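You operate a simulated robot arm through the tools that you are given. There is no shell and no other tool.

The job below is to be done with a simulated robot arm. You get a single attempt, and the scene is never put back.

## Task
Lift the blue pallet onto the grey platform with the yellow forklift.
Fine: forks under, up with the red knob, roll over the platform, set down, roll back and wind the forks down; the crate stays on.

Only the result counts: the job must be done as asked and must still hold three seconds after the hand-in. Knocking over, shifting, dropping, spilling or breaking anything else fails it.

## Robot
A 7-joint arm with a two-finger parallel gripper, fixed in place. Base frame: the origin is at the foot of the arm, x ahead of it, y to its left, z up. Units: m, degrees, N and s.
Its first joint turns from -166.0 to 166.0 degrees. Payload 3.43 kg.
Tool frame: the origin (TCP) lies between the finger pads and is the grasp point; the fingertips stand 0.034 m ahead of it; z points along the fingers, y is the line along which they close. Largest opening 0.128 m; finger width 0.024, thickness 0.012; the body of the gripper, 0.048 by 0.13 m, starts 0.096 m behind the TCP.
Orientation is told as [roll, pitch, yaw] about the base's x, y, z axes, in that order, counted from this pose: with the fingers straight down and closing along the base's y, the tool's x points along the base's -x, its y along +y and its z along -z.

## Interface
- The arm moves only by the tool send_rows. Its argument "deltas" is a list of rows, each a list of 7 numbers: the shift along the tool's x, y, z in units of 30 mm (1.0 is 30 mm), then the turn, a rotation vector about the tool's x, y, z in units of 8 degrees (1.0 is 8 degrees), then the closure, from 0 (fully open) to 1 (shut). In form: [[x, y, z, ax, ay, az, gripper], ...]. A call has 1 to 20 rows; each row shifts and turns the commanded pose from where the row before left it, along the tool's axes as they then stand. A call with a number of a shift or a turn outside -1 to 1 is refused whole. A row lasts 0.2 s, in which the tool goes at most 0.05 m and 8.6 degrees; a call with a longer step from one row to the next is refused whole, and so is a gripper value outside its range. A pose out of reach is approached as far as the arm can. The call stops where the force on the tool passes 70 N (or 10 N more than at its start, if that is more) or the arm is blocked; 0.2 s more then pass. Each finger travels about 0.153 m/s and halts on what it meets, pressing with about 25 N; the grip force reading is that of the motor and also rises with nothing between the fingers. The clock runs only during rows and for 0.2 s after the last one: add rows that do not move to give the fingers time. The reply holds the time, the measured pose of the TCP, the force on the tool along the base axes, the opening and the grip force, in the units named above and with some noise, with the torque about the TCP (base axes, N m) and any sound that the robot's microphone picked up.
- Cameras (640 x 400 px; columns grow to the right, rows downward): "scene" is fixed at [0.0505, -0.6498, 1.3101]; the picture's right is [0.41, -0.91, 0.00], its down [-0.25, -0.11, -0.96] and it looks along [0.88, 0.39, -0.28] (base axes); focal length 343 px, centre (320, 200). "wrist" rides on the gripper at [0.076, -0.011, -0.16] in the tool frame; the picture's right is [0.15, 0.99, 0.00], its down [-0.88, 0.13, -0.46] and it looks along [-0.45, 0.07, 0.89] (tool axes); focal length 234 px, centre (320, 200). There is no depth. A picture from a camera that has moved, and an enlarged one, comes with that camera's place and axes in the base frame and with its lens.
- grab_frame(camera): a new picture of that camera. No time passes.
- close_up(camera, box): a new picture of the part [left, top, right, bottom] of that camera's present view, enlarged. No time passes.
- job_done(): hands the job in; it is judged then, once.

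Places have to be worked out from the pictures, the camera data and where the tool is seen. Open the gripper and draw the arm clear of the work before you hand the job in, unless the task says otherwise.

The tools are called as a command line: name --pt "numbers of a row" for each row, then --argument value for the rest, lists and objects as JSON in quotes. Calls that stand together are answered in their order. send_rows: Moves the arm, as the interface text tells. Its arguments: {"type":"object","properties":{"deltas":{"type":"array"}},"required":["deltas"]} The other tools are called the same way: grab_frame (camera) takes a picture; close_up (camera, box) takes an enlarged picture of a part of a camera's view; job_done () hands the job in.

At the start:

```text
time_s: 0.0
tcp_pos: [0.5295, -0.2336, 1.2009]
orientation: [0.0, 0.2, 0.0]
ft_force: [0.5, 0.2, 0.3]
moment: [-0.02, 0.01, 0.0]
width: 0.1281
gripper_force: 0.0
```

scene: 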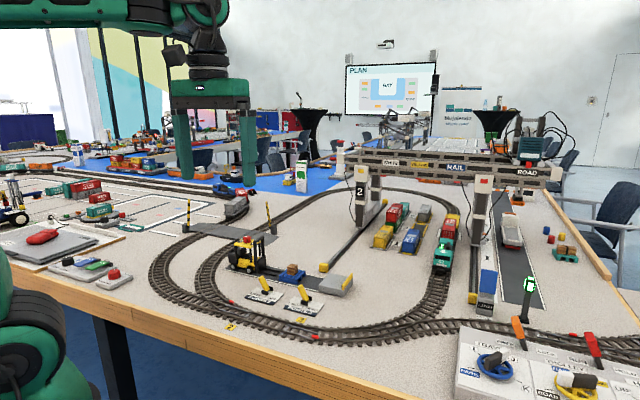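
wrist: 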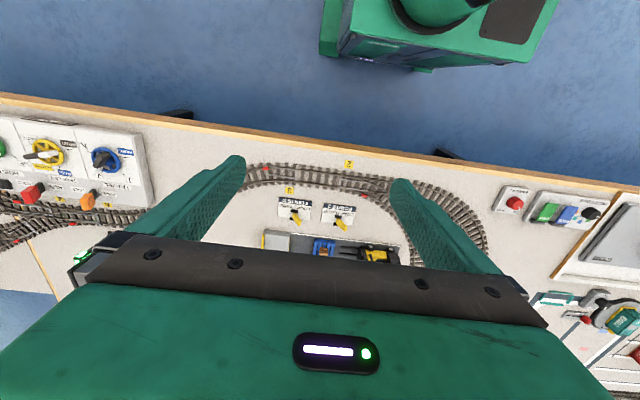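

The forklift, pallet and platform seem to be just ahead of the arm on the table. I'll take close-ups of both views to work out where they are.

close_up --camera "scene" --box '[200, 210, 380, 330]'

close_up --camera "wrist" --box '[230, 150, 420, 270]'

```text
3.33 times, centred on (290, 270) of scene
camera zoom: at [0.0505, -0.6498, 1.3101], right [0.41, -0.91, 0.0], down [-0.25, -0.11, -0.96], along [0.88, 0.39, -0.28], focal length 1144 px, centre (420, -33)
```

zoom: 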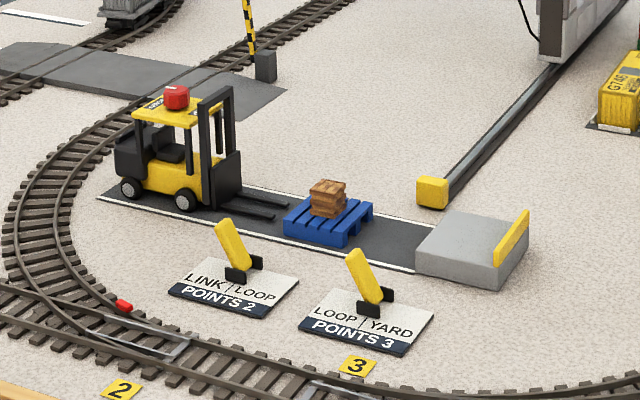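

```text
3.33 times, centred on (325, 210) of wrist
camera zoom: at [0.4529, -0.2455, 1.3609], right [-0.15, 0.99, 0.0], down [0.88, 0.13, 0.45], along [0.45, 0.07, -0.89], focal length 781 px, centre (303, 167)
```

zoom: 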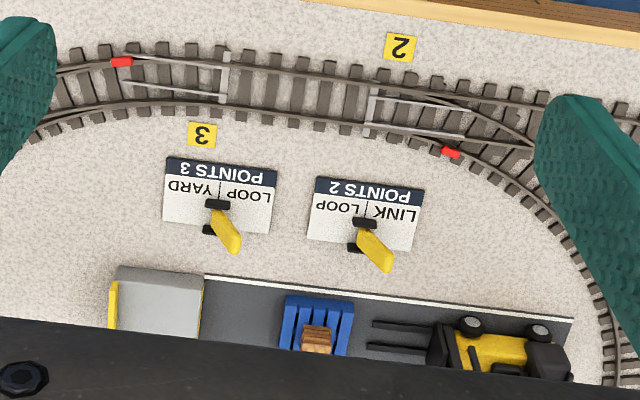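

The table top comes out at about z≈0.762. The lane runs along y with its near edge at x≈0.878, and the knob is near (0.91, 0.0, 0.875). I'll move in for a better wrist view, staying well above everything.

send_rows --pt "-0.8 0.67 0.5 0 0 0 0" --pt "-0.8 0.67 0.5 0 0 0 0" --pt "-0.8 0.67 0.5 0 0 0 0" --pt "-0.8 0.67 0.5 0 0 0 0" --pt "-0.8 0.67 0.5 0 0 0 0" --pt "-0.8 0.67 0.5 0 0 0 0" --pt "-0.8 0.67 0.5 0 0 0 0" --pt "-0.8 0.67 0.5 0 0 0 0" --pt "-0.8 0.67 0.5 0 0 0 0" --pt "0 0 0 0 0 0 0"

grab_frame --camera "wrist"

grab_frame --camera "scene"

```text
time_s: 2.2
tcp_pos: [0.7316, -0.0523, 1.075]
orientation: [0.0, -0.6, 0.0]
ft_force: [1.4, 0.5, -0.4]
moment: [0.0, -0.03, -0.01]
width: 0.1283
gripper_force: 0.0
```

```text
taken
camera wrist: at [0.6532, -0.063, 1.234], right [-0.15, 0.99, 0.0], down [0.88, 0.13, 0.47], along [0.46, 0.07, -0.88], focal length 234 px, centre (320, 200)
```

wrist: 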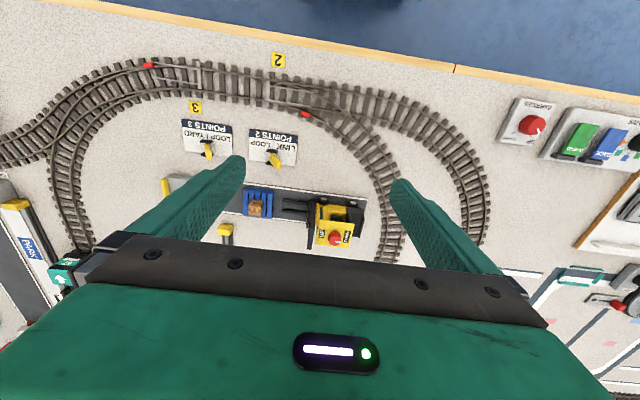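

```text
taken
```

scene: 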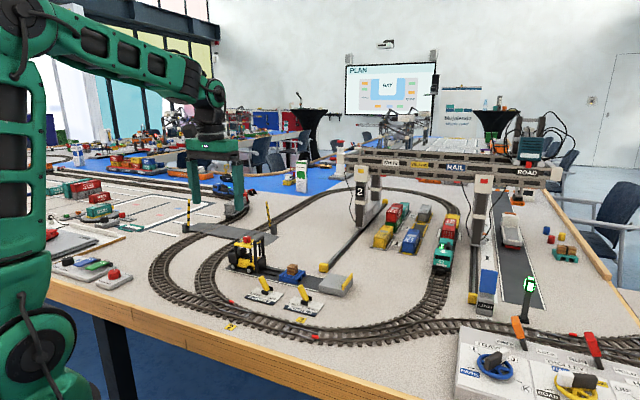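

The forklift now shows between the fingers. I'll zoom in on it.

close_up --camera "wrist" --box '[150, 160, 390, 260]'

close_up --camera "wrist" --box '[230, 175, 380, 265]'

close_up --camera "scene" --box '[220, 225, 310, 285]'

close_up --camera "scene" --box '[270, 250, 360, 310]'

```text
2.67 times, centred on (270, 210) of wrist
camera zoom: at [0.6532, -0.063, 1.234], right [-0.15, 0.99, 0.0], down [0.88, 0.13, 0.47], along [0.46, 0.07, -0.88], focal length 624 px, centre (453, 173)
```

zoom: 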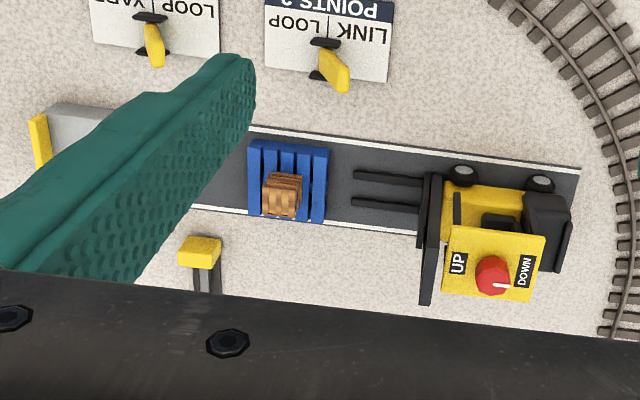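

```text
4.27 times, centred on (305, 220) of wrist
camera zoom: at [0.6532, -0.063, 1.234], right [-0.15, 0.99, 0.0], down [0.88, 0.13, 0.47], along [0.46, 0.07, -0.88], focal length 999 px, centre (384, 115)
```

zoom: 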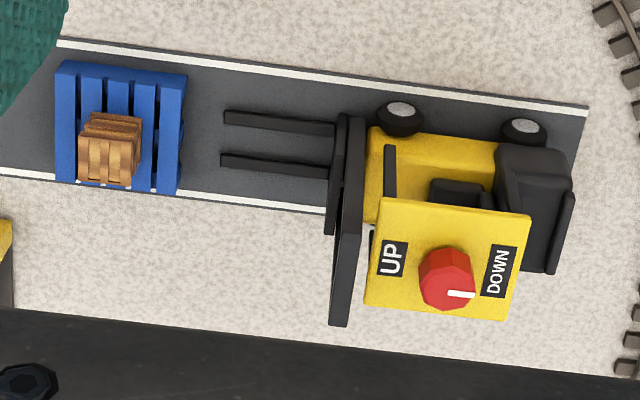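

```text
6.67 times, centred on (265, 255) of scene
camera zoom: at [0.0505, -0.6498, 1.3101], right [0.41, -0.91, 0.0], down [-0.25, -0.11, -0.96], along [0.88, 0.39, -0.28], focal length 2289 px, centre (687, -167)
```

zoom: 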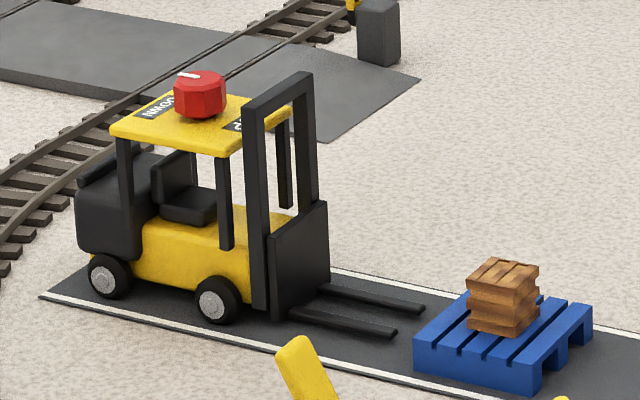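

```text
6.67 times, centred on (315, 280) of scene
camera zoom: at [0.0505, -0.6498, 1.3101], right [0.41, -0.91, 0.0], down [-0.25, -0.11, -0.96], along [0.88, 0.39, -0.28], focal length 2289 px, centre (353, -333)
```

zoom: 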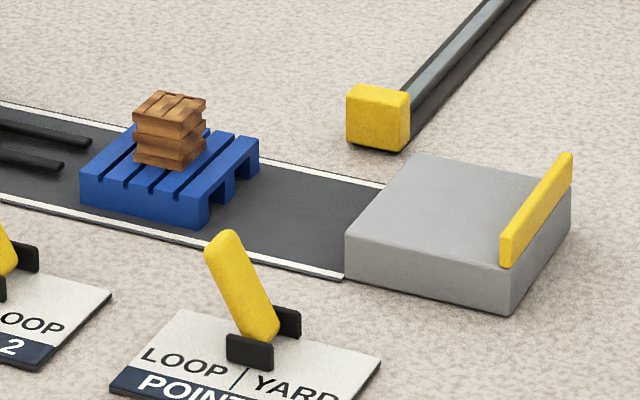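

Both views agree on the knob: its top centre is at about (0.923, 0.006, 0.877), it is about 24 mm across, and its pointer is on DOWN (+y). The forks are at x≈0.910 and 0.936, the pallet spans y −0.131 to −0.197, and the platform spans y −0.276 to −0.353 with its top at z≈0.786. I'll go above the knob with the fingertips well clear of the mast and look again.

send_rows --pt "-0.9 0.28 0.5 0 0 0 0" --pt "-0.9 0.28 0.5 0 0 0 0" --pt "-0.9 0.28 0.5 0 0 0 0" --pt "-0.9 0.28 0.5 0 0 0 0" --pt "-0.9 0.28 0.5 0 0 0 0" --pt "-0.9 0.28 0.5 0 0 0 0" --pt "-0.6 0.2 0.3 0 0 0 0" --pt "0 0 0 0 0 0 0" --pt "0 0 0 0 0 0 0" --pt "0 0 0 0 0 0 0"

grab_frame --camera "wrist"

close_up --camera "scene" --box '[170, 180, 320, 280]'

```text
time_s: 4.4
tcp_pos: [0.9119, 0.0028, 0.9779]
orientation: [0.0, -0.8, 0.0]
ft_force: [-0.6, 0.1, -0.9]
moment: [0.0, 0.01, 0.0]
width: 0.1279
gripper_force: 0.0
```

```text
taken
camera wrist: at [0.8342, -0.0088, 1.1369], right [-0.15, 0.99, 0.0], down [0.88, 0.13, 0.47], along [0.46, 0.07, -0.88], focal length 234 px, centre (320, 200)
```

wrist: 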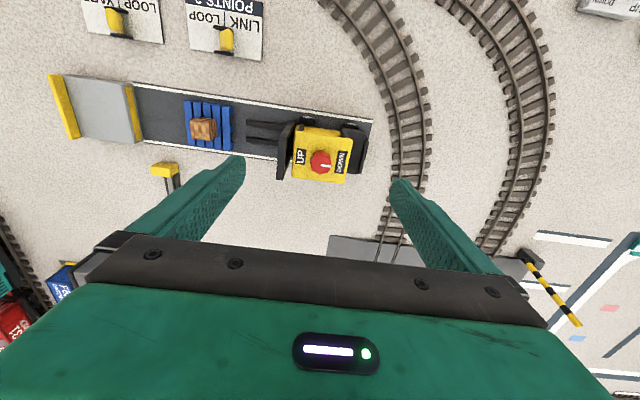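

```text
4.00 times, centred on (245, 230) of scene
camera zoom: at [0.0505, -0.6498, 1.3101], right [0.41, -0.91, 0.0], down [-0.25, -0.11, -0.96], along [0.88, 0.39, -0.28], focal length 1373 px, centre (620, 80)
```

zoom: 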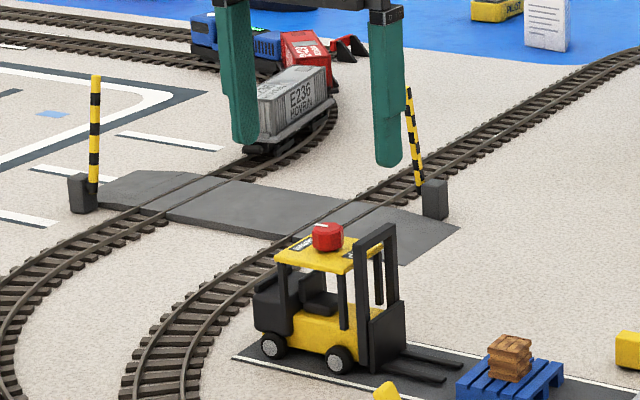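

The arm settles where it's told to within a few millimetres. I'll zoom in on the knob, the forks, the pallet and the platform from here.

close_up --camera "wrist" --box '[260, 100, 390, 200]'

close_up --camera "wrist" --box '[40, 60, 300, 200]'

```text
4.00 times, centred on (325, 150) of wrist
camera zoom: at [0.8342, -0.0088, 1.1369], right [-0.15, 0.99, 0.0], down [0.88, 0.13, 0.47], along [0.46, 0.07, -0.88], focal length 937 px, centre (300, 400)
```

zoom: 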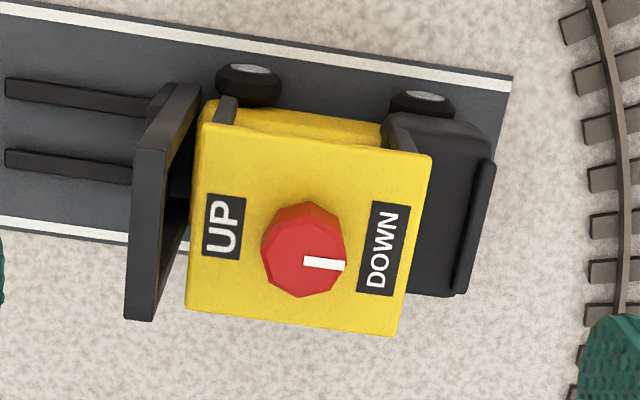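

```text
2.46 times, centred on (170, 130) of wrist
camera zoom: at [0.8342, -0.0088, 1.1369], right [-0.15, 0.99, 0.0], down [0.88, 0.13, 0.47], along [0.46, 0.07, -0.88], focal length 576 px, centre (689, 372)
```

zoom: 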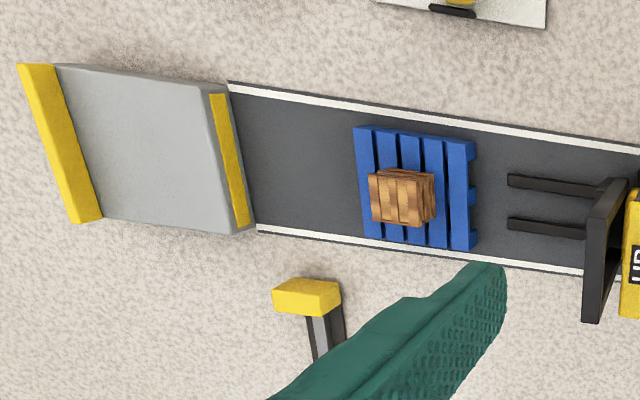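

The top view puts the knob at (0.925, 0.006), and the forks line up with the pallet slots. I'll centre over the knob, pre-close to about 41 mm so the fingers clear the mast, come partway down and check.

send_rows --pt "-0.44 0.1 0 0 0.1 0 0.68" --pt "0 0 0 0 0 0 0.68" --pt "0 0 0.6 0 0 0 0.68" --pt "0 0 0.6 0 0 0 0.68" --pt "0 0 0.3 0 0 0 0.68" --pt "0 0 0 0 0 0 0.68"

grab_frame --camera "wrist"

close_up --camera "scene" --box '[200, 190, 320, 270]'

```text
time_s: 5.8
tcp_pos: [0.9268, 0.0056, 0.9325]
orientation: [0.0, 0.1, 0.0]
ft_force: [-0.5, 0.7, 0.2]
moment: [-0.02, 0.0, 0.0]
width: 0.041
gripper_force: 0.0
```

```text
taken
camera wrist: at [0.8506, -0.0051, 1.0932], right [-0.15, 0.99, 0.0], down [0.88, 0.13, 0.45], along [0.45, 0.07, -0.89], focal length 234 px, centre (320, 200)
```

wrist: 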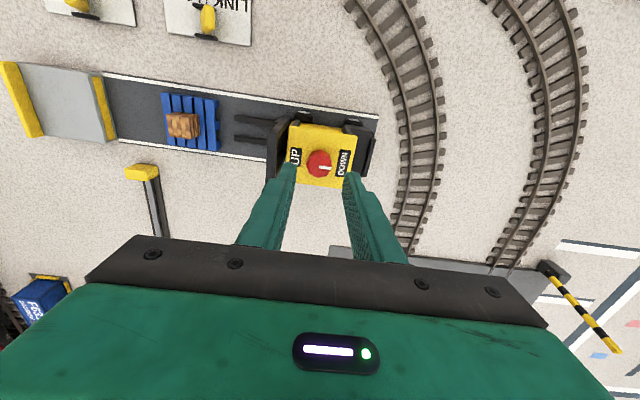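

```text
5.00 times, centred on (260, 230) of scene
camera zoom: at [0.0505, -0.6498, 1.3101], right [0.41, -0.91, 0.0], down [-0.25, -0.11, -0.96], along [0.88, 0.39, -0.28], focal length 1716 px, centre (620, 50)
```

zoom: 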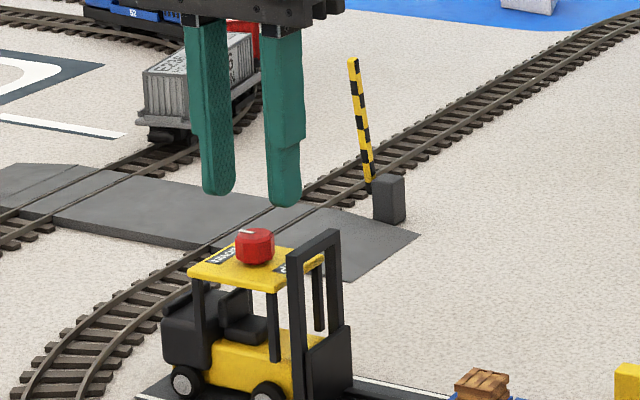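

The fingertips sit about 21 mm above the knob top, as I calculated. I'll check the centring in close-up before coming down.

close_up --camera "wrist" --box '[250, 90, 400, 200]'

```text
3.64 times, centred on (325, 145) of wrist
camera zoom: at [0.8506, -0.0051, 1.0932], right [-0.15, 0.99, 0.0], down [0.88, 0.13, 0.45], along [0.45, 0.07, -0.89], focal length 852 px, centre (302, 400)
```

zoom: 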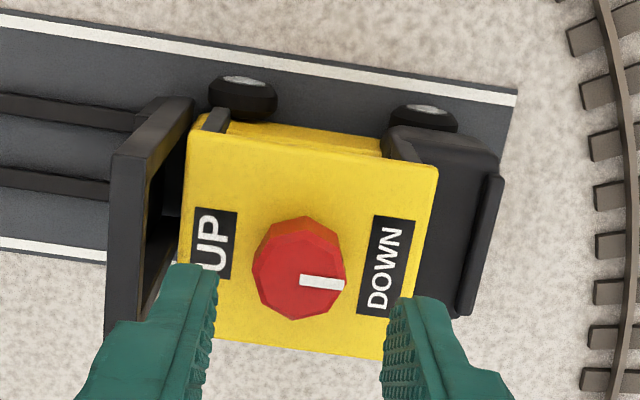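

The knob centre comes out at (0.924, 0.005) and the TCP is within 3 mm of that. I'll lower the tips to about z 0.868 around the knob and stop there.

send_rows --pt "0.08 0 0.4 0 0 0 0.68" --pt "0 0 0.4 0 0 0 0.68" --pt "0 0 0.2 0 0 0 0.68" --pt "0 0 0 0 0 0 0.68" --pt "0 0 0 0 0 0 0.68"

close_up --camera "scene" --box '[220, 210, 310, 270]'

close_up --camera "wrist" --box '[250, 90, 400, 200]'

```text
time_s: 7.0
tcp_pos: [0.9223, 0.0048, 0.9039]
orientation: [-0.1, 0.1, 0.1]
ft_force: [0.1, -0.3, -0.4]
moment: [-0.02, 0.0, 0.02]
width: 0.0412
gripper_force: 0.2
```

```text
6.67 times, centred on (265, 240) of scene
camera zoom: at [0.0505, -0.6498, 1.3101], right [0.41, -0.91, 0.0], down [-0.25, -0.11, -0.96], along [0.88, 0.39, -0.28], focal length 2289 px, centre (687, -67)
```

zoom: 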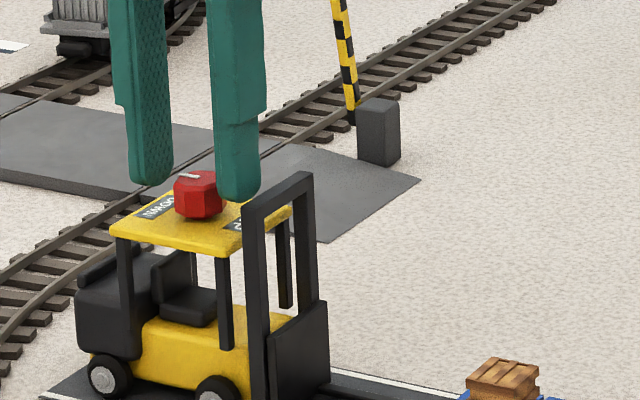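

```text
3.64 times, centred on (325, 145) of wrist
camera zoom: at [0.847, -0.005, 1.0635], right [-0.15, 0.99, 0.0], down [0.88, 0.13, 0.45], along [0.45, 0.07, -0.89], focal length 852 px, centre (302, 400)
```

zoom: 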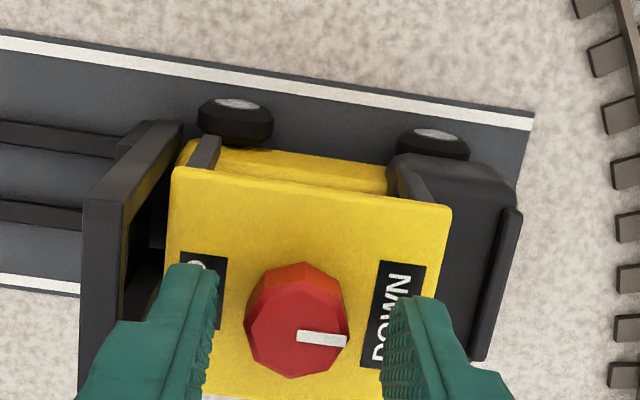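

The fingers straddle the knob with nothing touching and no extra force. The tips are rounded, so I'll go about 4 mm lower and then close on the knob.

send_rows --pt "-0.06 0.02 0.14 0 0 0 0.68" --pt "0 0 0 0 0 0 0.68" --pt "0 0 0 0 0 0 0.78" --pt "0 0 0 0 0 0 0.85" --pt "0 0 0 0 0 0 0.9" --pt "0 0 0 0 0 0 0.9"

close_up --camera "scene" --box '[220, 210, 310, 270]'

close_up --camera "wrist" --box '[250, 90, 400, 200]'

```text
time_s: 8.4
tcp_pos: [0.9253, 0.007, 0.8997]
orientation: [-0.1, 0.1, 0.0]
ft_force: [1.0, 0.0, -0.3]
moment: [-0.01, -0.01, 0.01]
width: 0.0247
gripper_force: 24.6
```

```text
6.67 times, centred on (265, 240) of scene
camera zoom: at [0.0505, -0.6498, 1.3101], right [0.41, -0.91, 0.0], down [-0.25, -0.11, -0.96], along [0.88, 0.39, -0.28], focal length 2289 px, centre (687, -67)
```

zoom: 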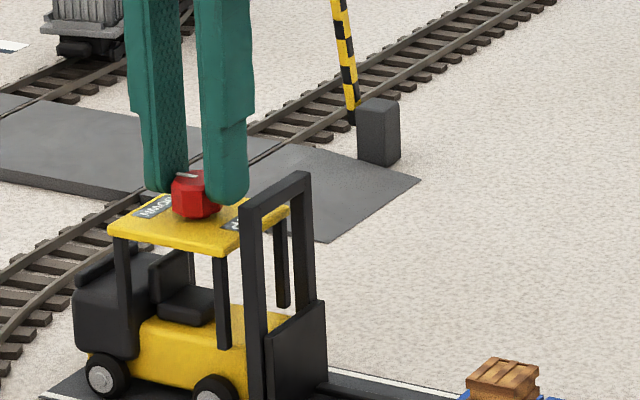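

```text
3.64 times, centred on (325, 145) of wrist
camera zoom: at [0.849, -0.0045, 1.0599], right [-0.15, 0.99, 0.0], down [0.88, 0.13, 0.45], along [0.45, 0.07, -0.89], focal length 852 px, centre (302, 400)
```

zoom: 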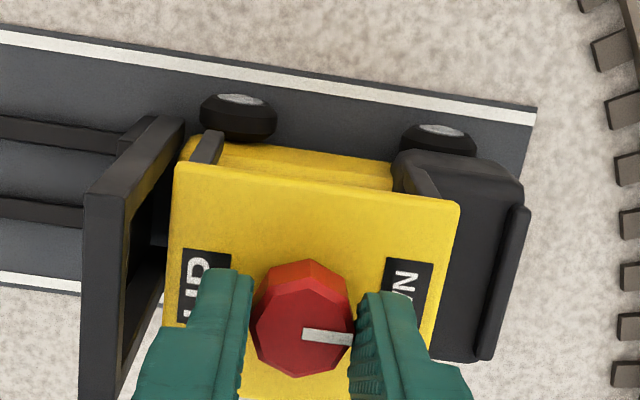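

The grip on the knob is solid at 24.7 mm and nothing has shifted. I'll roll about 15 mm toward the pallet first, to see how the forklift moves and how the forks line up with the slots.

send_rows --pt "0 -0.1 0 0 0 0 0.9" --pt "0 -0.2 0 0 0 0 0.9" --pt "0 -0.2 0 0 0 0 0.9" --pt "0 0 0 0 0 0 0.9" --pt "0 0 0 0 0 0 0.9"

close_up --camera "scene" --box '[220, 225, 310, 285]'

close_up --camera "wrist" --box '[130, 60, 380, 200]'

```text
time_s: 9.6
tcp_pos: [0.9258, -0.0087, 0.8994]
orientation: [0.0, 0.1, 0.0]
ft_force: [-8.4, 0.5, 8.1]
moment: [0.05, 0.82, -0.02]
width: 0.0247
gripper_force: 25.0
```

```text
6.67 times, centred on (265, 255) of scene
camera zoom: at [0.0505, -0.6498, 1.3101], right [0.41, -0.91, 0.0], down [-0.25, -0.11, -0.96], along [0.88, 0.39, -0.28], focal length 2289 px, centre (687, -167)
```

zoom: 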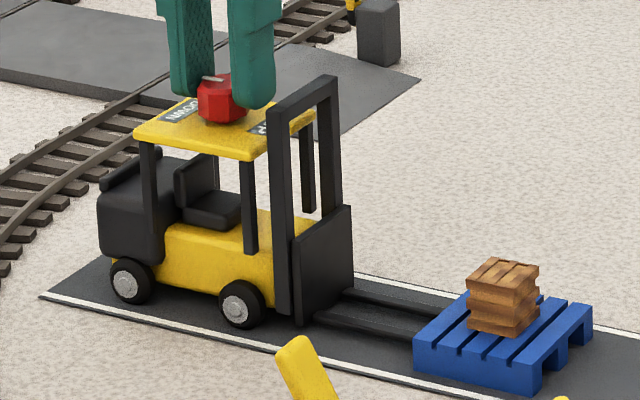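

```text
2.56 times, centred on (255, 130) of wrist
camera zoom: at [0.8499, -0.0198, 1.06], right [-0.15, 0.99, 0.0], down [0.88, 0.13, 0.45], along [0.45, 0.07, -0.89], focal length 600 px, centre (486, 379)
```

zoom: 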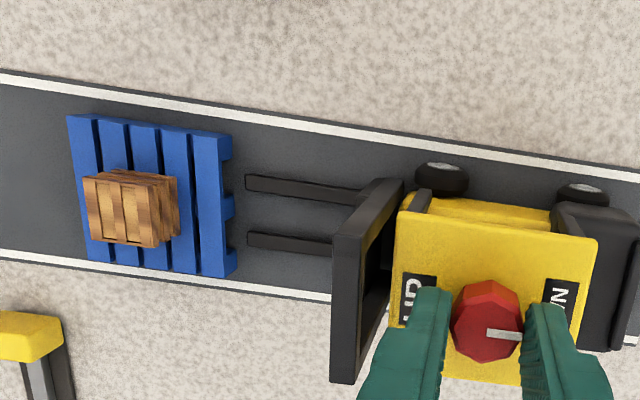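

The forklift rolls with the knob. There's a side reading of about 8 N in x and z and 0.8 N·m of pitch torque, so I'll hold still for a moment to see whether it's only transient.

send_rows --pt "0 0 0 0 0 0 0.9" --pt "0 0 0 0 0 0 0.9"

```text
time_s: 10.2
tcp_pos: [0.9259, -0.0092, 0.9008]
orientation: [0.0, 0.1, 0.1]
ft_force: [-7.3, 0.1, 7.4]
moment: [0.09, 0.62, -0.01]
width: 0.0249
gripper_force: 24.5
```

The load persists, so it's a small pose mismatch against the guided forklift. I'll ease the commanded pose slightly to relieve it.

send_rows --pt "0.04 0 -0.03 0 0.04 0 0.9" --pt "0 0 0 0 0 0 0.9" --pt "0 0 0 0 0 0 0.9"

```text
time_s: 11.0
tcp_pos: [0.9252, -0.0083, 0.8993]
orientation: [-0.1, 0.4, 0.0]
ft_force: [3.7, 0.2, 0.2]
moment: [-0.04, -0.72, 0.02]
width: 0.0249
gripper_force: 24.6
```

That brought the load down to a small, slightly over-corrected value. I'll undo about half of it and roll another 30 mm or so, so the fork tips enter the slots.

send_rows --pt "-0.01 -0.1 0 0 -0.02 0 0.9" --pt "0 -0.2 0 0 0 0 0.9" --pt "0 -0.25 0 0 0 0 0.9" --pt "0 -0.25 0 0 0 0 0.9" --pt "0 -0.15 0 0 0 0 0.9" --pt "0 0 0 0 0 0 0.9" --pt "0 0 0 0 0 0 0.9"

close_up --camera "scene" --box '[235, 230, 325, 290]'

close_up --camera "wrist" --box '[130, 60, 380, 200]'

```text
time_s: 12.6
tcp_pos: [0.9253, -0.0378, 0.8995]
orientation: [-0.1, 0.2, 0.0]
ft_force: [0.1, -0.2, -0.7]
moment: [-0.01, 0.0, -0.01]
width: 0.025
gripper_force: 24.9
```

```text
6.67 times, centred on (280, 260) of scene
camera zoom: at [0.0505, -0.6498, 1.3101], right [0.41, -0.91, 0.0], down [-0.25, -0.11, -0.96], along [0.88, 0.39, -0.28], focal length 2289 px, centre (587, -200)
```

zoom: 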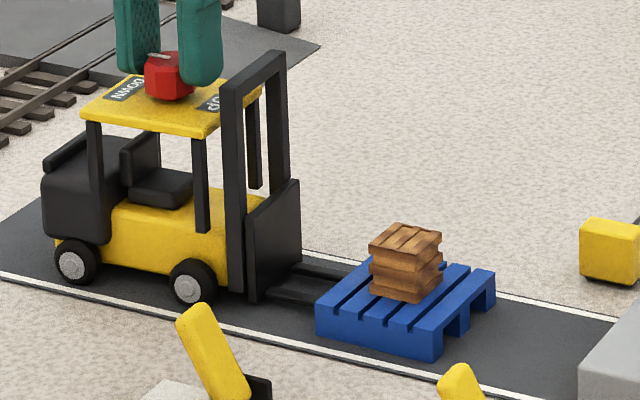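

```text
2.56 times, centred on (255, 130) of wrist
camera zoom: at [0.8489, -0.0484, 1.0601], right [-0.15, 0.99, 0.0], down [0.88, 0.13, 0.45], along [0.45, 0.07, -0.89], focal length 600 px, centre (486, 379)
```

zoom: 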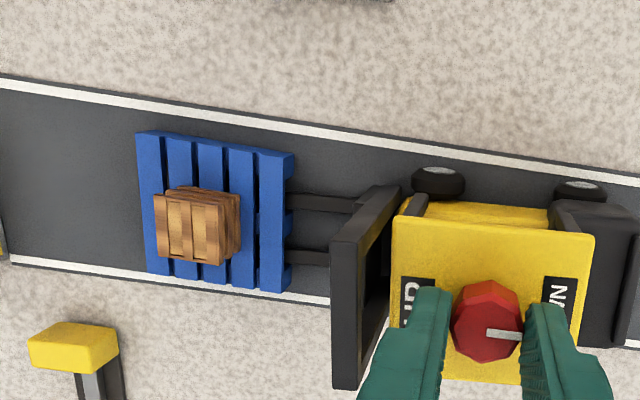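

The fork tips are in the slots, the forces are near zero, and the pallet has not moved. I'll roll about 26 mm more and check the gap between carriage and pallet.

send_rows --pt "0 -0.1 0 0 0 0 0.9" --pt "0 -0.2 0 0 0 0 0.9" --pt "0 -0.2 0 0 0 0 0.9" --pt "0 -0.2 0 0 0 0 0.9" --pt "0 -0.17 0 0 0 0 0.9" --pt "0 0 0 0 0 0 0.9" --pt "0 0 0 0 0 0 0.9"

close_up --camera "scene" --box '[235, 230, 325, 290]'

close_up --camera "wrist" --box '[130, 60, 380, 200]'

```text
time_s: 14.2
tcp_pos: [0.9244, -0.063, 0.9011]
orientation: [0.0, 0.3, 0.0]
ft_force: [5.1, 0.8, 2.8]
moment: [0.13, -0.41, -0.05]
width: 0.0248
gripper_force: 24.7
```

```text
6.67 times, centred on (280, 260) of scene
camera zoom: at [0.0505, -0.6498, 1.3101], right [0.41, -0.91, 0.0], down [-0.25, -0.11, -0.96], along [0.88, 0.39, -0.28], focal length 2289 px, centre (587, -200)
```

zoom: 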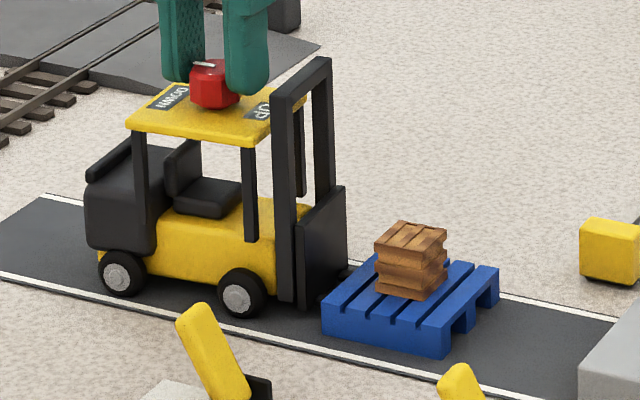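

```text
2.56 times, centred on (255, 130) of wrist
camera zoom: at [0.8487, -0.0747, 1.0601], right [-0.15, 0.99, 0.0], down [0.88, 0.13, 0.45], along [0.45, 0.07, -0.89], focal length 600 px, centre (486, 379)
```

zoom: 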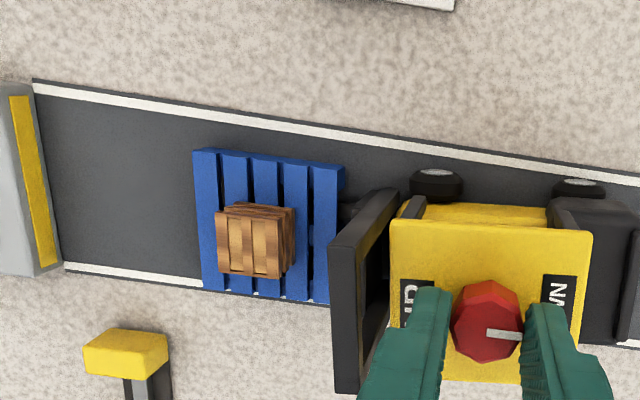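

The pallet seems to have crept about 3 mm. I'll zoom in to check its alignment and the remaining gap.

close_up --camera "scene" --box '[270, 250, 321, 284]'

close_up --camera "wrist" --box '[195, 105, 285, 185]'

```text
11.76 times, centred on (296, 267) of scene
camera zoom: at [0.0505, -0.6498, 1.3101], right [0.41, -0.91, 0.0], down [-0.25, -0.11, -0.96], along [0.88, 0.39, -0.28], focal length 4039 px, centre (608, -588)
```

zoom: 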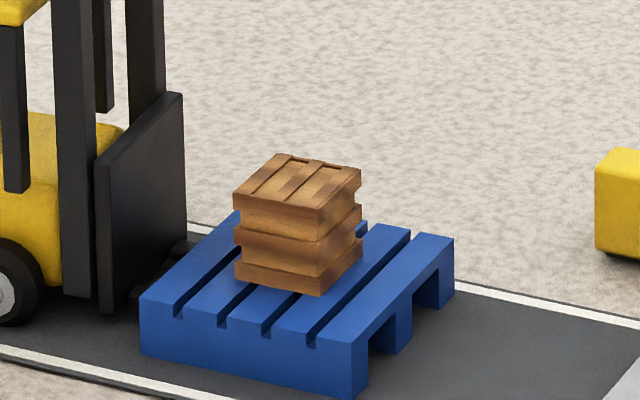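

```text
5.00 times, centred on (240, 145) of wrist
camera zoom: at [0.8487, -0.0747, 1.0601], right [-0.15, 0.99, 0.0], down [0.88, 0.13, 0.45], along [0.45, 0.07, -0.89], focal length 1171 px, centre (720, 475)
```

zoom: 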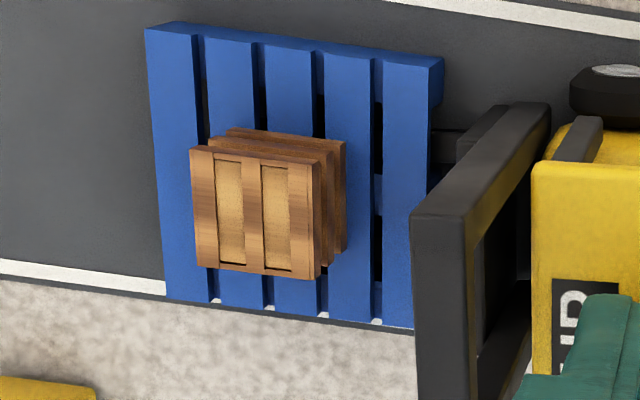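

The pallet is still square, with about 9 mm left to the carriage. That is a good engagement, with the tips some 50 mm into a 66 mm pallet. Now I'll try the knob: a cautious 24° clockwise seen from above, watching the torque and the forks.

send_rows --pt "0.02 0 0 0 0 0.5 0.9" --pt "0 0 0 0 0 0.75 0.9" --pt "0 0 0 0 0 0.75 0.9" --pt "0 0 0 0 0 0.75 0.9" --pt "0 0 0 0 0 0.25 0.9" --pt "0 0 0 0 0 0 0.9"

close_up --camera "scene" --box '[235, 230, 325, 290]'

grab_frame --camera "wrist"

```text
time_s: 15.6
tcp_pos: [0.9241, -0.064, 0.9009]
orientation: [-0.1, 0.4, -24.1]
ft_force: [-2.8, 0.6, 0.3]
moment: [0.14, 0.19, 0.02]
width: 0.025
gripper_force: 24.8
```

```text
6.67 times, centred on (280, 260) of scene
camera zoom: at [0.0505, -0.6498, 1.3101], right [0.41, -0.91, 0.0], down [-0.25, -0.11, -0.96], along [0.88, 0.39, -0.28], focal length 2289 px, centre (587, -200)
```

zoom: 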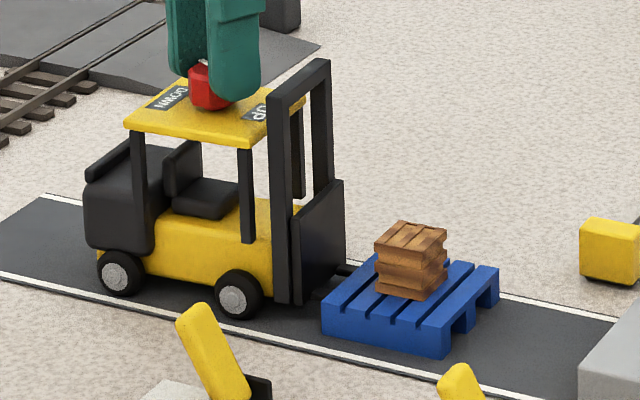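

```text
taken
camera wrist: at [0.8501, -0.0427, 1.0601], right [0.27, 0.96, 0.0], down [0.86, -0.24, 0.45], along [0.43, -0.12, -0.89], focal length 234 px, centre (320, 200)
```

wrist: 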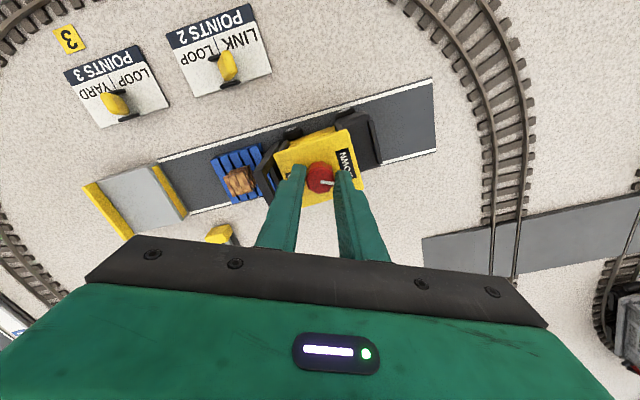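

The tool turned 24° with almost no torque. I'll zoom in to see whether the knob turned with it and whether the forks rose.

close_up --camera "scene" --box '[246, 233, 297, 280]'

close_up --camera "wrist" --box '[200, 90, 400, 220]'

close_up --camera "scene" --box '[270, 250, 321, 284]'

```text
8.51 times, centred on (272, 256) of scene
camera zoom: at [0.0505, -0.6498, 1.3101], right [0.41, -0.91, 0.0], down [-0.25, -0.11, -0.96], along [0.88, 0.39, -0.28], focal length 2922 px, centre (733, -281)
```

zoom: 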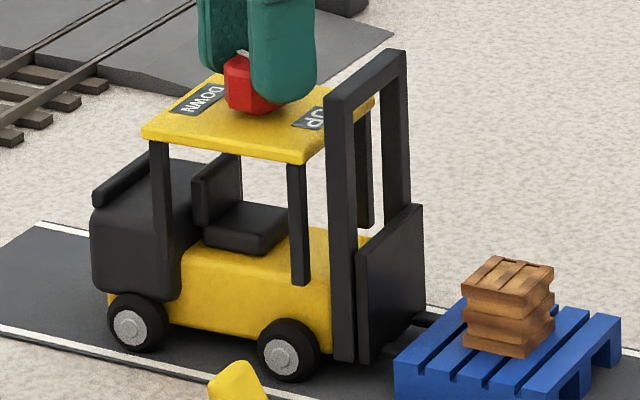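

```text
3.08 times, centred on (300, 155) of wrist
camera zoom: at [0.8501, -0.0427, 1.0601], right [0.27, 0.96, 0.0], down [0.86, -0.24, 0.45], along [0.43, -0.12, -0.89], focal length 720 px, centre (382, 338)
```

zoom: 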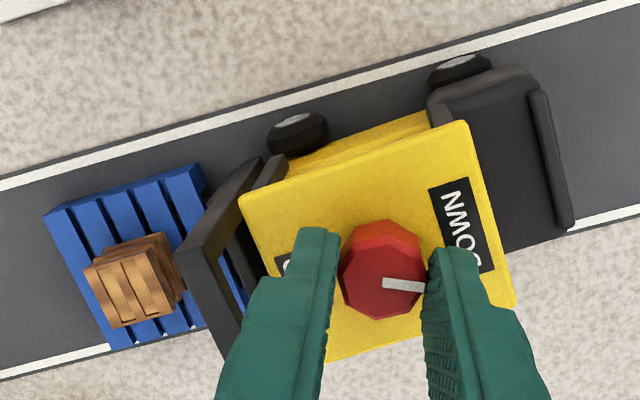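

```text
11.76 times, centred on (296, 267) of scene
camera zoom: at [0.0505, -0.6498, 1.3101], right [0.41, -0.91, 0.0], down [-0.25, -0.11, -0.96], along [0.88, 0.39, -0.28], focal length 4039 px, centre (608, -588)
```

zoom: 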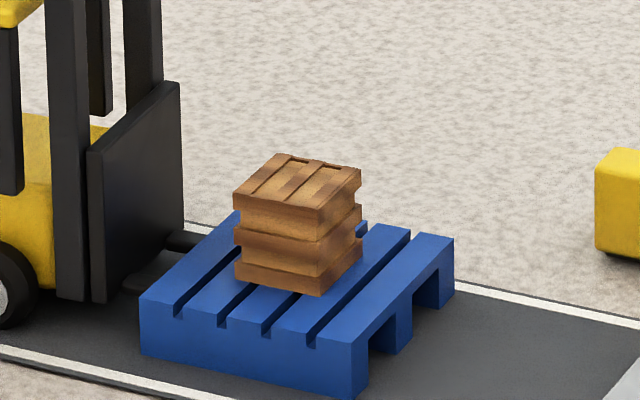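

The carriage has risen about 3 mm, so clockwise is UP. The forklift is also yawed about 3° from the push, which I can straighten later by gripping the roof sides. I'll keep winding up in steady steps.

send_rows --pt "0 0 0 0 0 0.5 0.9" --pt "0 0 0 0 0 0.8 0.9" --pt "0 0 0 0 0 0.8 0.9" --pt "0 0 0 0 0 0.8 0.9" --pt "0 0 0 0 0 0.8 0.9" --pt "0 0 0 0 0 0.8 0.9" --pt "0 0 0 0 0 0.8 0.9" --pt "0 0 0 0 0 0.5 0.9" --pt "0 0 0 0 0 0 0.9"

close_up --camera "scene" --box '[246, 233, 297, 280]'

close_up --camera "scene" --box '[270, 250, 321, 284]'

grab_frame --camera "wrist"

```text
time_s: 17.6
tcp_pos: [0.9244, -0.0639, 0.9]
orientation: [-0.3, 0.2, -70.5]
ft_force: [-1.4, -0.7, 0.1]
moment: [0.24, -0.05, -0.01]
width: 0.0249
gripper_force: 24.4
```

```text
8.51 times, centred on (272, 256) of scene
camera zoom: at [0.0505, -0.6498, 1.3101], right [0.41, -0.91, 0.0], down [-0.25, -0.11, -0.96], along [0.88, 0.39, -0.28], focal length 2922 px, centre (733, -281)
```

zoom: 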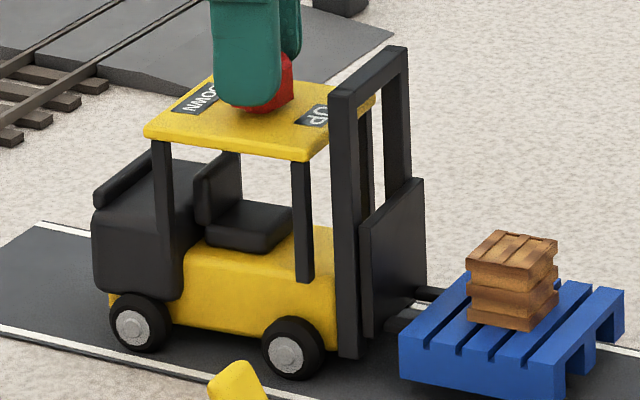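

```text
11.76 times, centred on (296, 267) of scene
camera zoom: at [0.0505, -0.6498, 1.3101], right [0.41, -0.91, 0.0], down [-0.25, -0.11, -0.96], along [0.88, 0.39, -0.28], focal length 4039 px, centre (608, -588)
```

zoom: 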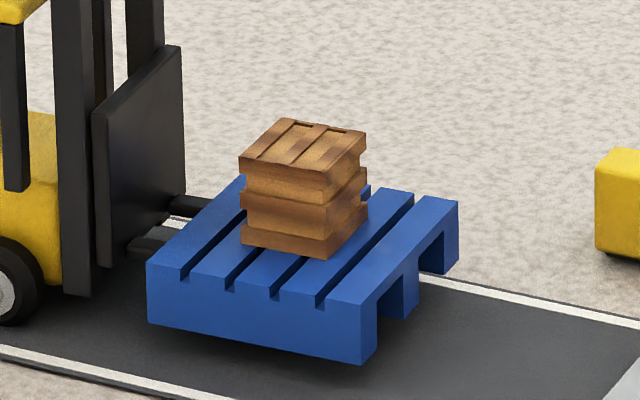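

```text
taken
camera wrist: at [0.889, 0.0044, 1.06], right [0.88, 0.47, 0.0], down [0.42, -0.79, 0.45], along [0.21, -0.4, -0.89], focal length 234 px, centre (320, 200)
```

wrist: 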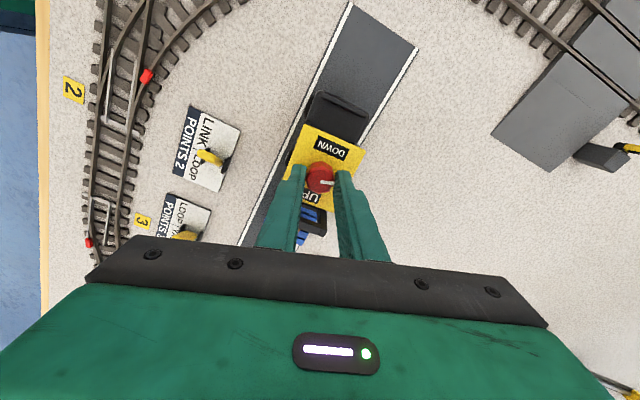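

The pallet is clear of the floor with its crate on, at about 0.17 mm of lift per degree. Half a turn should therefore give roughly 30 mm. I'll keep turning.

send_rows --pt "0 0 0 0 0 0.5 0.9" --pt "0 0 0 0 0 0.8 0.9" --pt "0 0 0 0 0 0.8 0.9" --pt "0 0 0 0 0 0.8 0.9" --pt "0 0 0 0 0 0.8 0.9" --pt "0 0 0 0 0 0.8 0.9" --pt "0 0 0 0 0 0.5 0.9" --pt "0 0 0 0 0 0 0.9"

close_up --camera "scene" --box '[246, 233, 297, 280]'

grab_frame --camera "wrist"

```text
time_s: 19.4
tcp_pos: [0.9243, -0.0625, 0.9005]
orientation: [-0.2, -0.1, -110.4]
ft_force: [-1.6, 0.2, -0.2]
moment: [0.17, 0.02, 0.01]
width: 0.025
gripper_force: 24.7
```

```text
8.51 times, centred on (272, 256) of scene
camera zoom: at [0.0505, -0.6498, 1.3101], right [0.41, -0.91, 0.0], down [-0.25, -0.11, -0.96], along [0.88, 0.39, -0.28], focal length 2922 px, centre (733, -281)
```

zoom: 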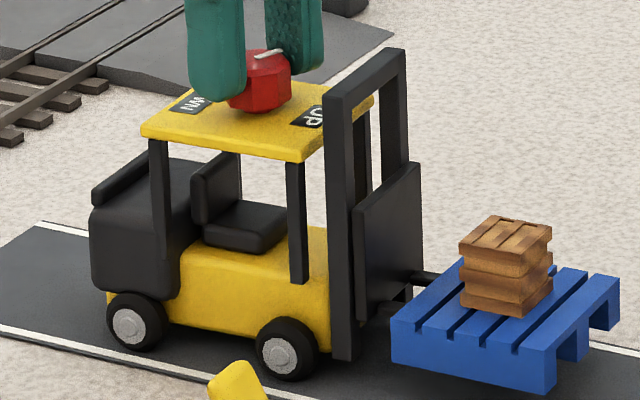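

```text
taken
camera wrist: at [0.9402, 0.0123, 1.0598], right [0.98, -0.21, -0.01], down [-0.18, -0.87, 0.46], along [-0.1, -0.45, -0.89], focal length 234 px, centre (320, 200)
```

wrist: 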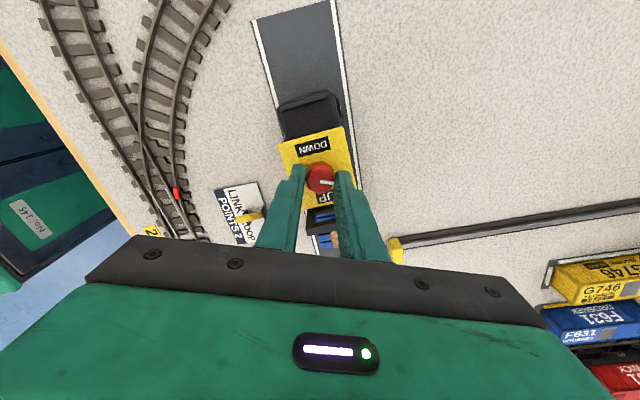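

The lift is continuing smoothly at yaw −110° with no load. I'll go on toward a half turn.

send_rows --pt "0 0 0 0 0 0.5 0.9" --pt "0 0 0 0 0 0.8 0.9" --pt "0 0 0 0 0 0.8 0.9" --pt "0 0 0 0 0 0.8 0.9" --pt "0 0 0 0 0 0.8 0.9" --pt "0 0 0 0 0 0.5 0.9" --pt "0 0 0 0 0 0 0.9"

close_up --camera "scene" --box '[246, 233, 297, 280]'

grab_frame --camera "scene"

```text
time_s: 21.0
tcp_pos: [0.9248, -0.0629, 0.8991]
orientation: [-0.1, -0.2, -144.2]
ft_force: [-0.3, -0.3, 3.2]
moment: [0.19, -0.28, -0.01]
width: 0.0246
gripper_force: 25.1
```

```text
8.51 times, centred on (272, 256) of scene
camera zoom: at [0.0505, -0.6498, 1.3101], right [0.41, -0.91, 0.0], down [-0.25, -0.11, -0.96], along [0.88, 0.39, -0.28], focal length 2922 px, centre (733, -281)
```

zoom: 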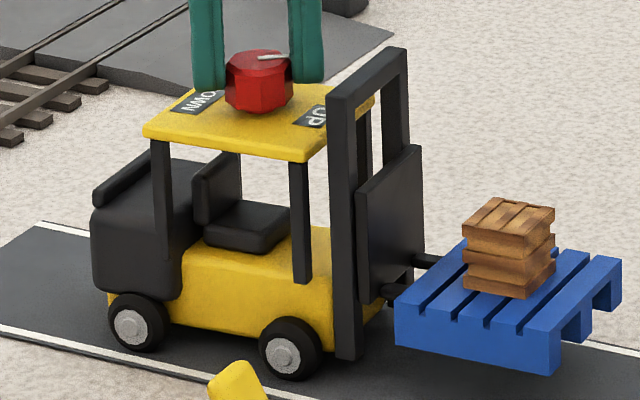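

```text
taken
```

scene: 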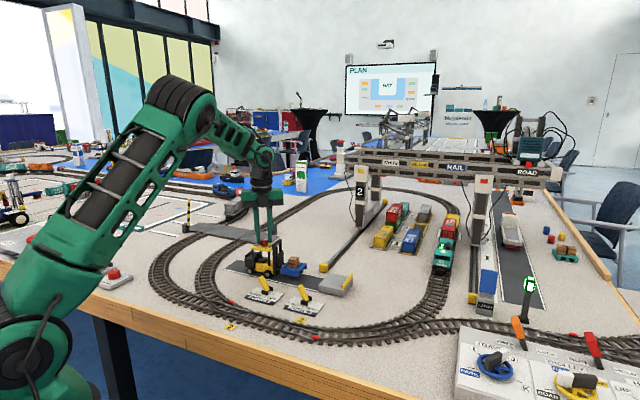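

The lift is still smooth, at yaw −144°. I'll continue past the UP mark in smaller steps, watching for an end stop or a wrist limit.

send_rows --pt "0 0 0 0 0 0.5 0.9" --pt "0 0 0 0 0 0.7 0.9" --pt "0 0 0 0 0 0.7 0.9" --pt "0 0 0 0 0 0.7 0.9" --pt "0 0 0 0 0 0.7 0.9" --pt "0 0 0 0 0 0.5 0.9" --pt "0 0 0 0 0 0 0.9"

close_up --camera "scene" --box '[246, 233, 297, 280]'

grab_frame --camera "wrist"

```text
time_s: 22.6
tcp_pos: [0.9241, -0.0639, 0.9003]
orientation: [0.0, -0.2, -174.4]
ft_force: [-4.5, -0.4, 4.8]
moment: [0.08, 0.49, 0.01]
width: 0.0249
gripper_force: 24.9
```

```text
8.51 times, centred on (272, 256) of scene
camera zoom: at [0.0505, -0.6498, 1.3101], right [0.41, -0.91, 0.0], down [-0.25, -0.11, -0.96], along [0.88, 0.39, -0.28], focal length 2922 px, centre (733, -281)
```

zoom: 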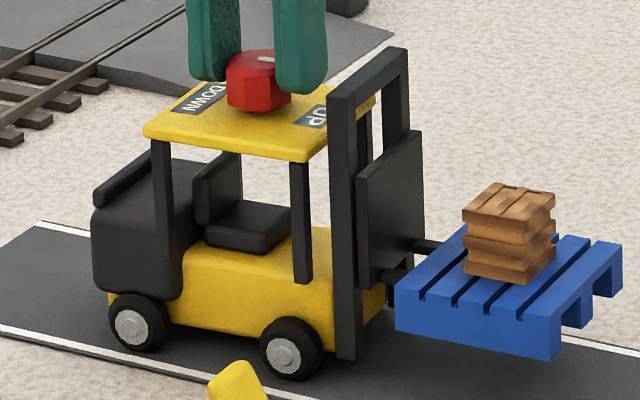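

```text
taken
camera wrist: at [0.999, -0.0446, 1.0594], right [0.24, -0.97, 0.0], down [-0.86, -0.21, 0.46], along [-0.45, -0.11, -0.89], focal length 234 px, centre (320, 200)
```

wrist: 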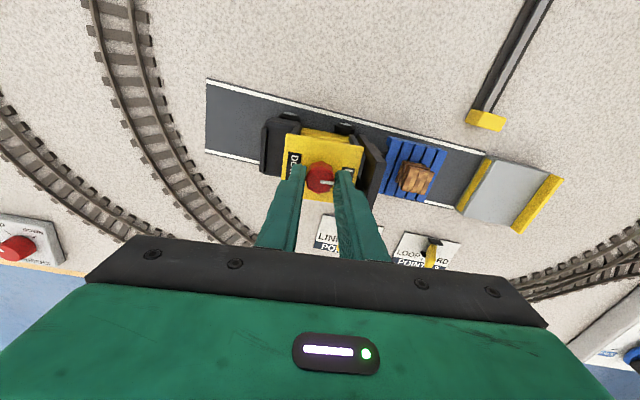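

The pallet is up about 27 mm against a platform about 24 mm high, which is thin clearance. I'll try a little further past UP and watch for a stop.

send_rows --pt "0.02 0 0 0 0 0.5 0.9" --pt "0 0 0 0 0 0.5 0.9" --pt "0 0 0 0 0 0.5 0.9" --pt "0 0 0 0 0 0 0.9"

close_up --camera "wrist" --box '[240, 90, 480, 230]'

close_up --camera "scene" --box '[246, 233, 297, 280]'

```text
time_s: 23.6
tcp_pos: [0.9261, -0.0627, 0.8993]
orientation: [0.1, -0.1, 173.6]
ft_force: [1.5, 0.0, 0.3]
moment: [0.13, -0.36, -0.03]
width: 0.025
gripper_force: 25.1
```

```text
2.67 times, centred on (360, 160) of wrist
camera zoom: at [1.002, -0.06, 1.0594], right [0.03, -1.0, 0.0], down [-0.89, -0.03, 0.46], along [-0.46, -0.02, -0.89], focal length 624 px, centre (213, 307)
```

zoom: 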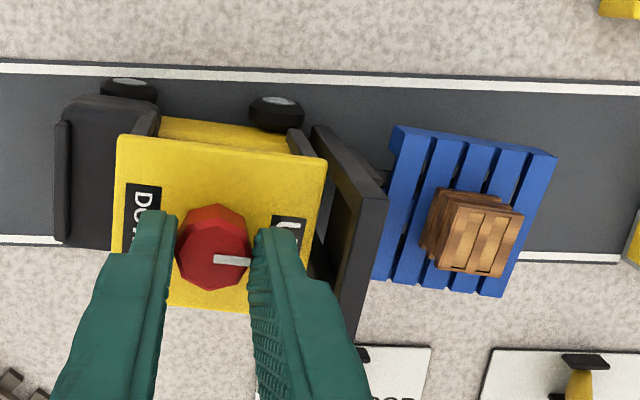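

```text
8.51 times, centred on (272, 256) of scene
camera zoom: at [0.0505, -0.6498, 1.3101], right [0.41, -0.91, 0.0], down [-0.25, -0.11, -0.96], along [0.88, 0.39, -0.28], focal length 2922 px, centre (733, -281)
```

zoom: 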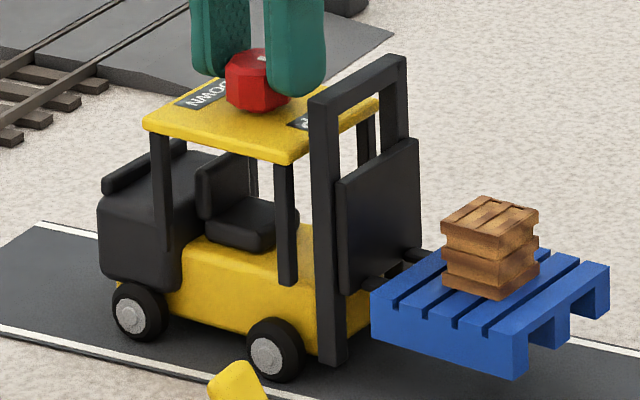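

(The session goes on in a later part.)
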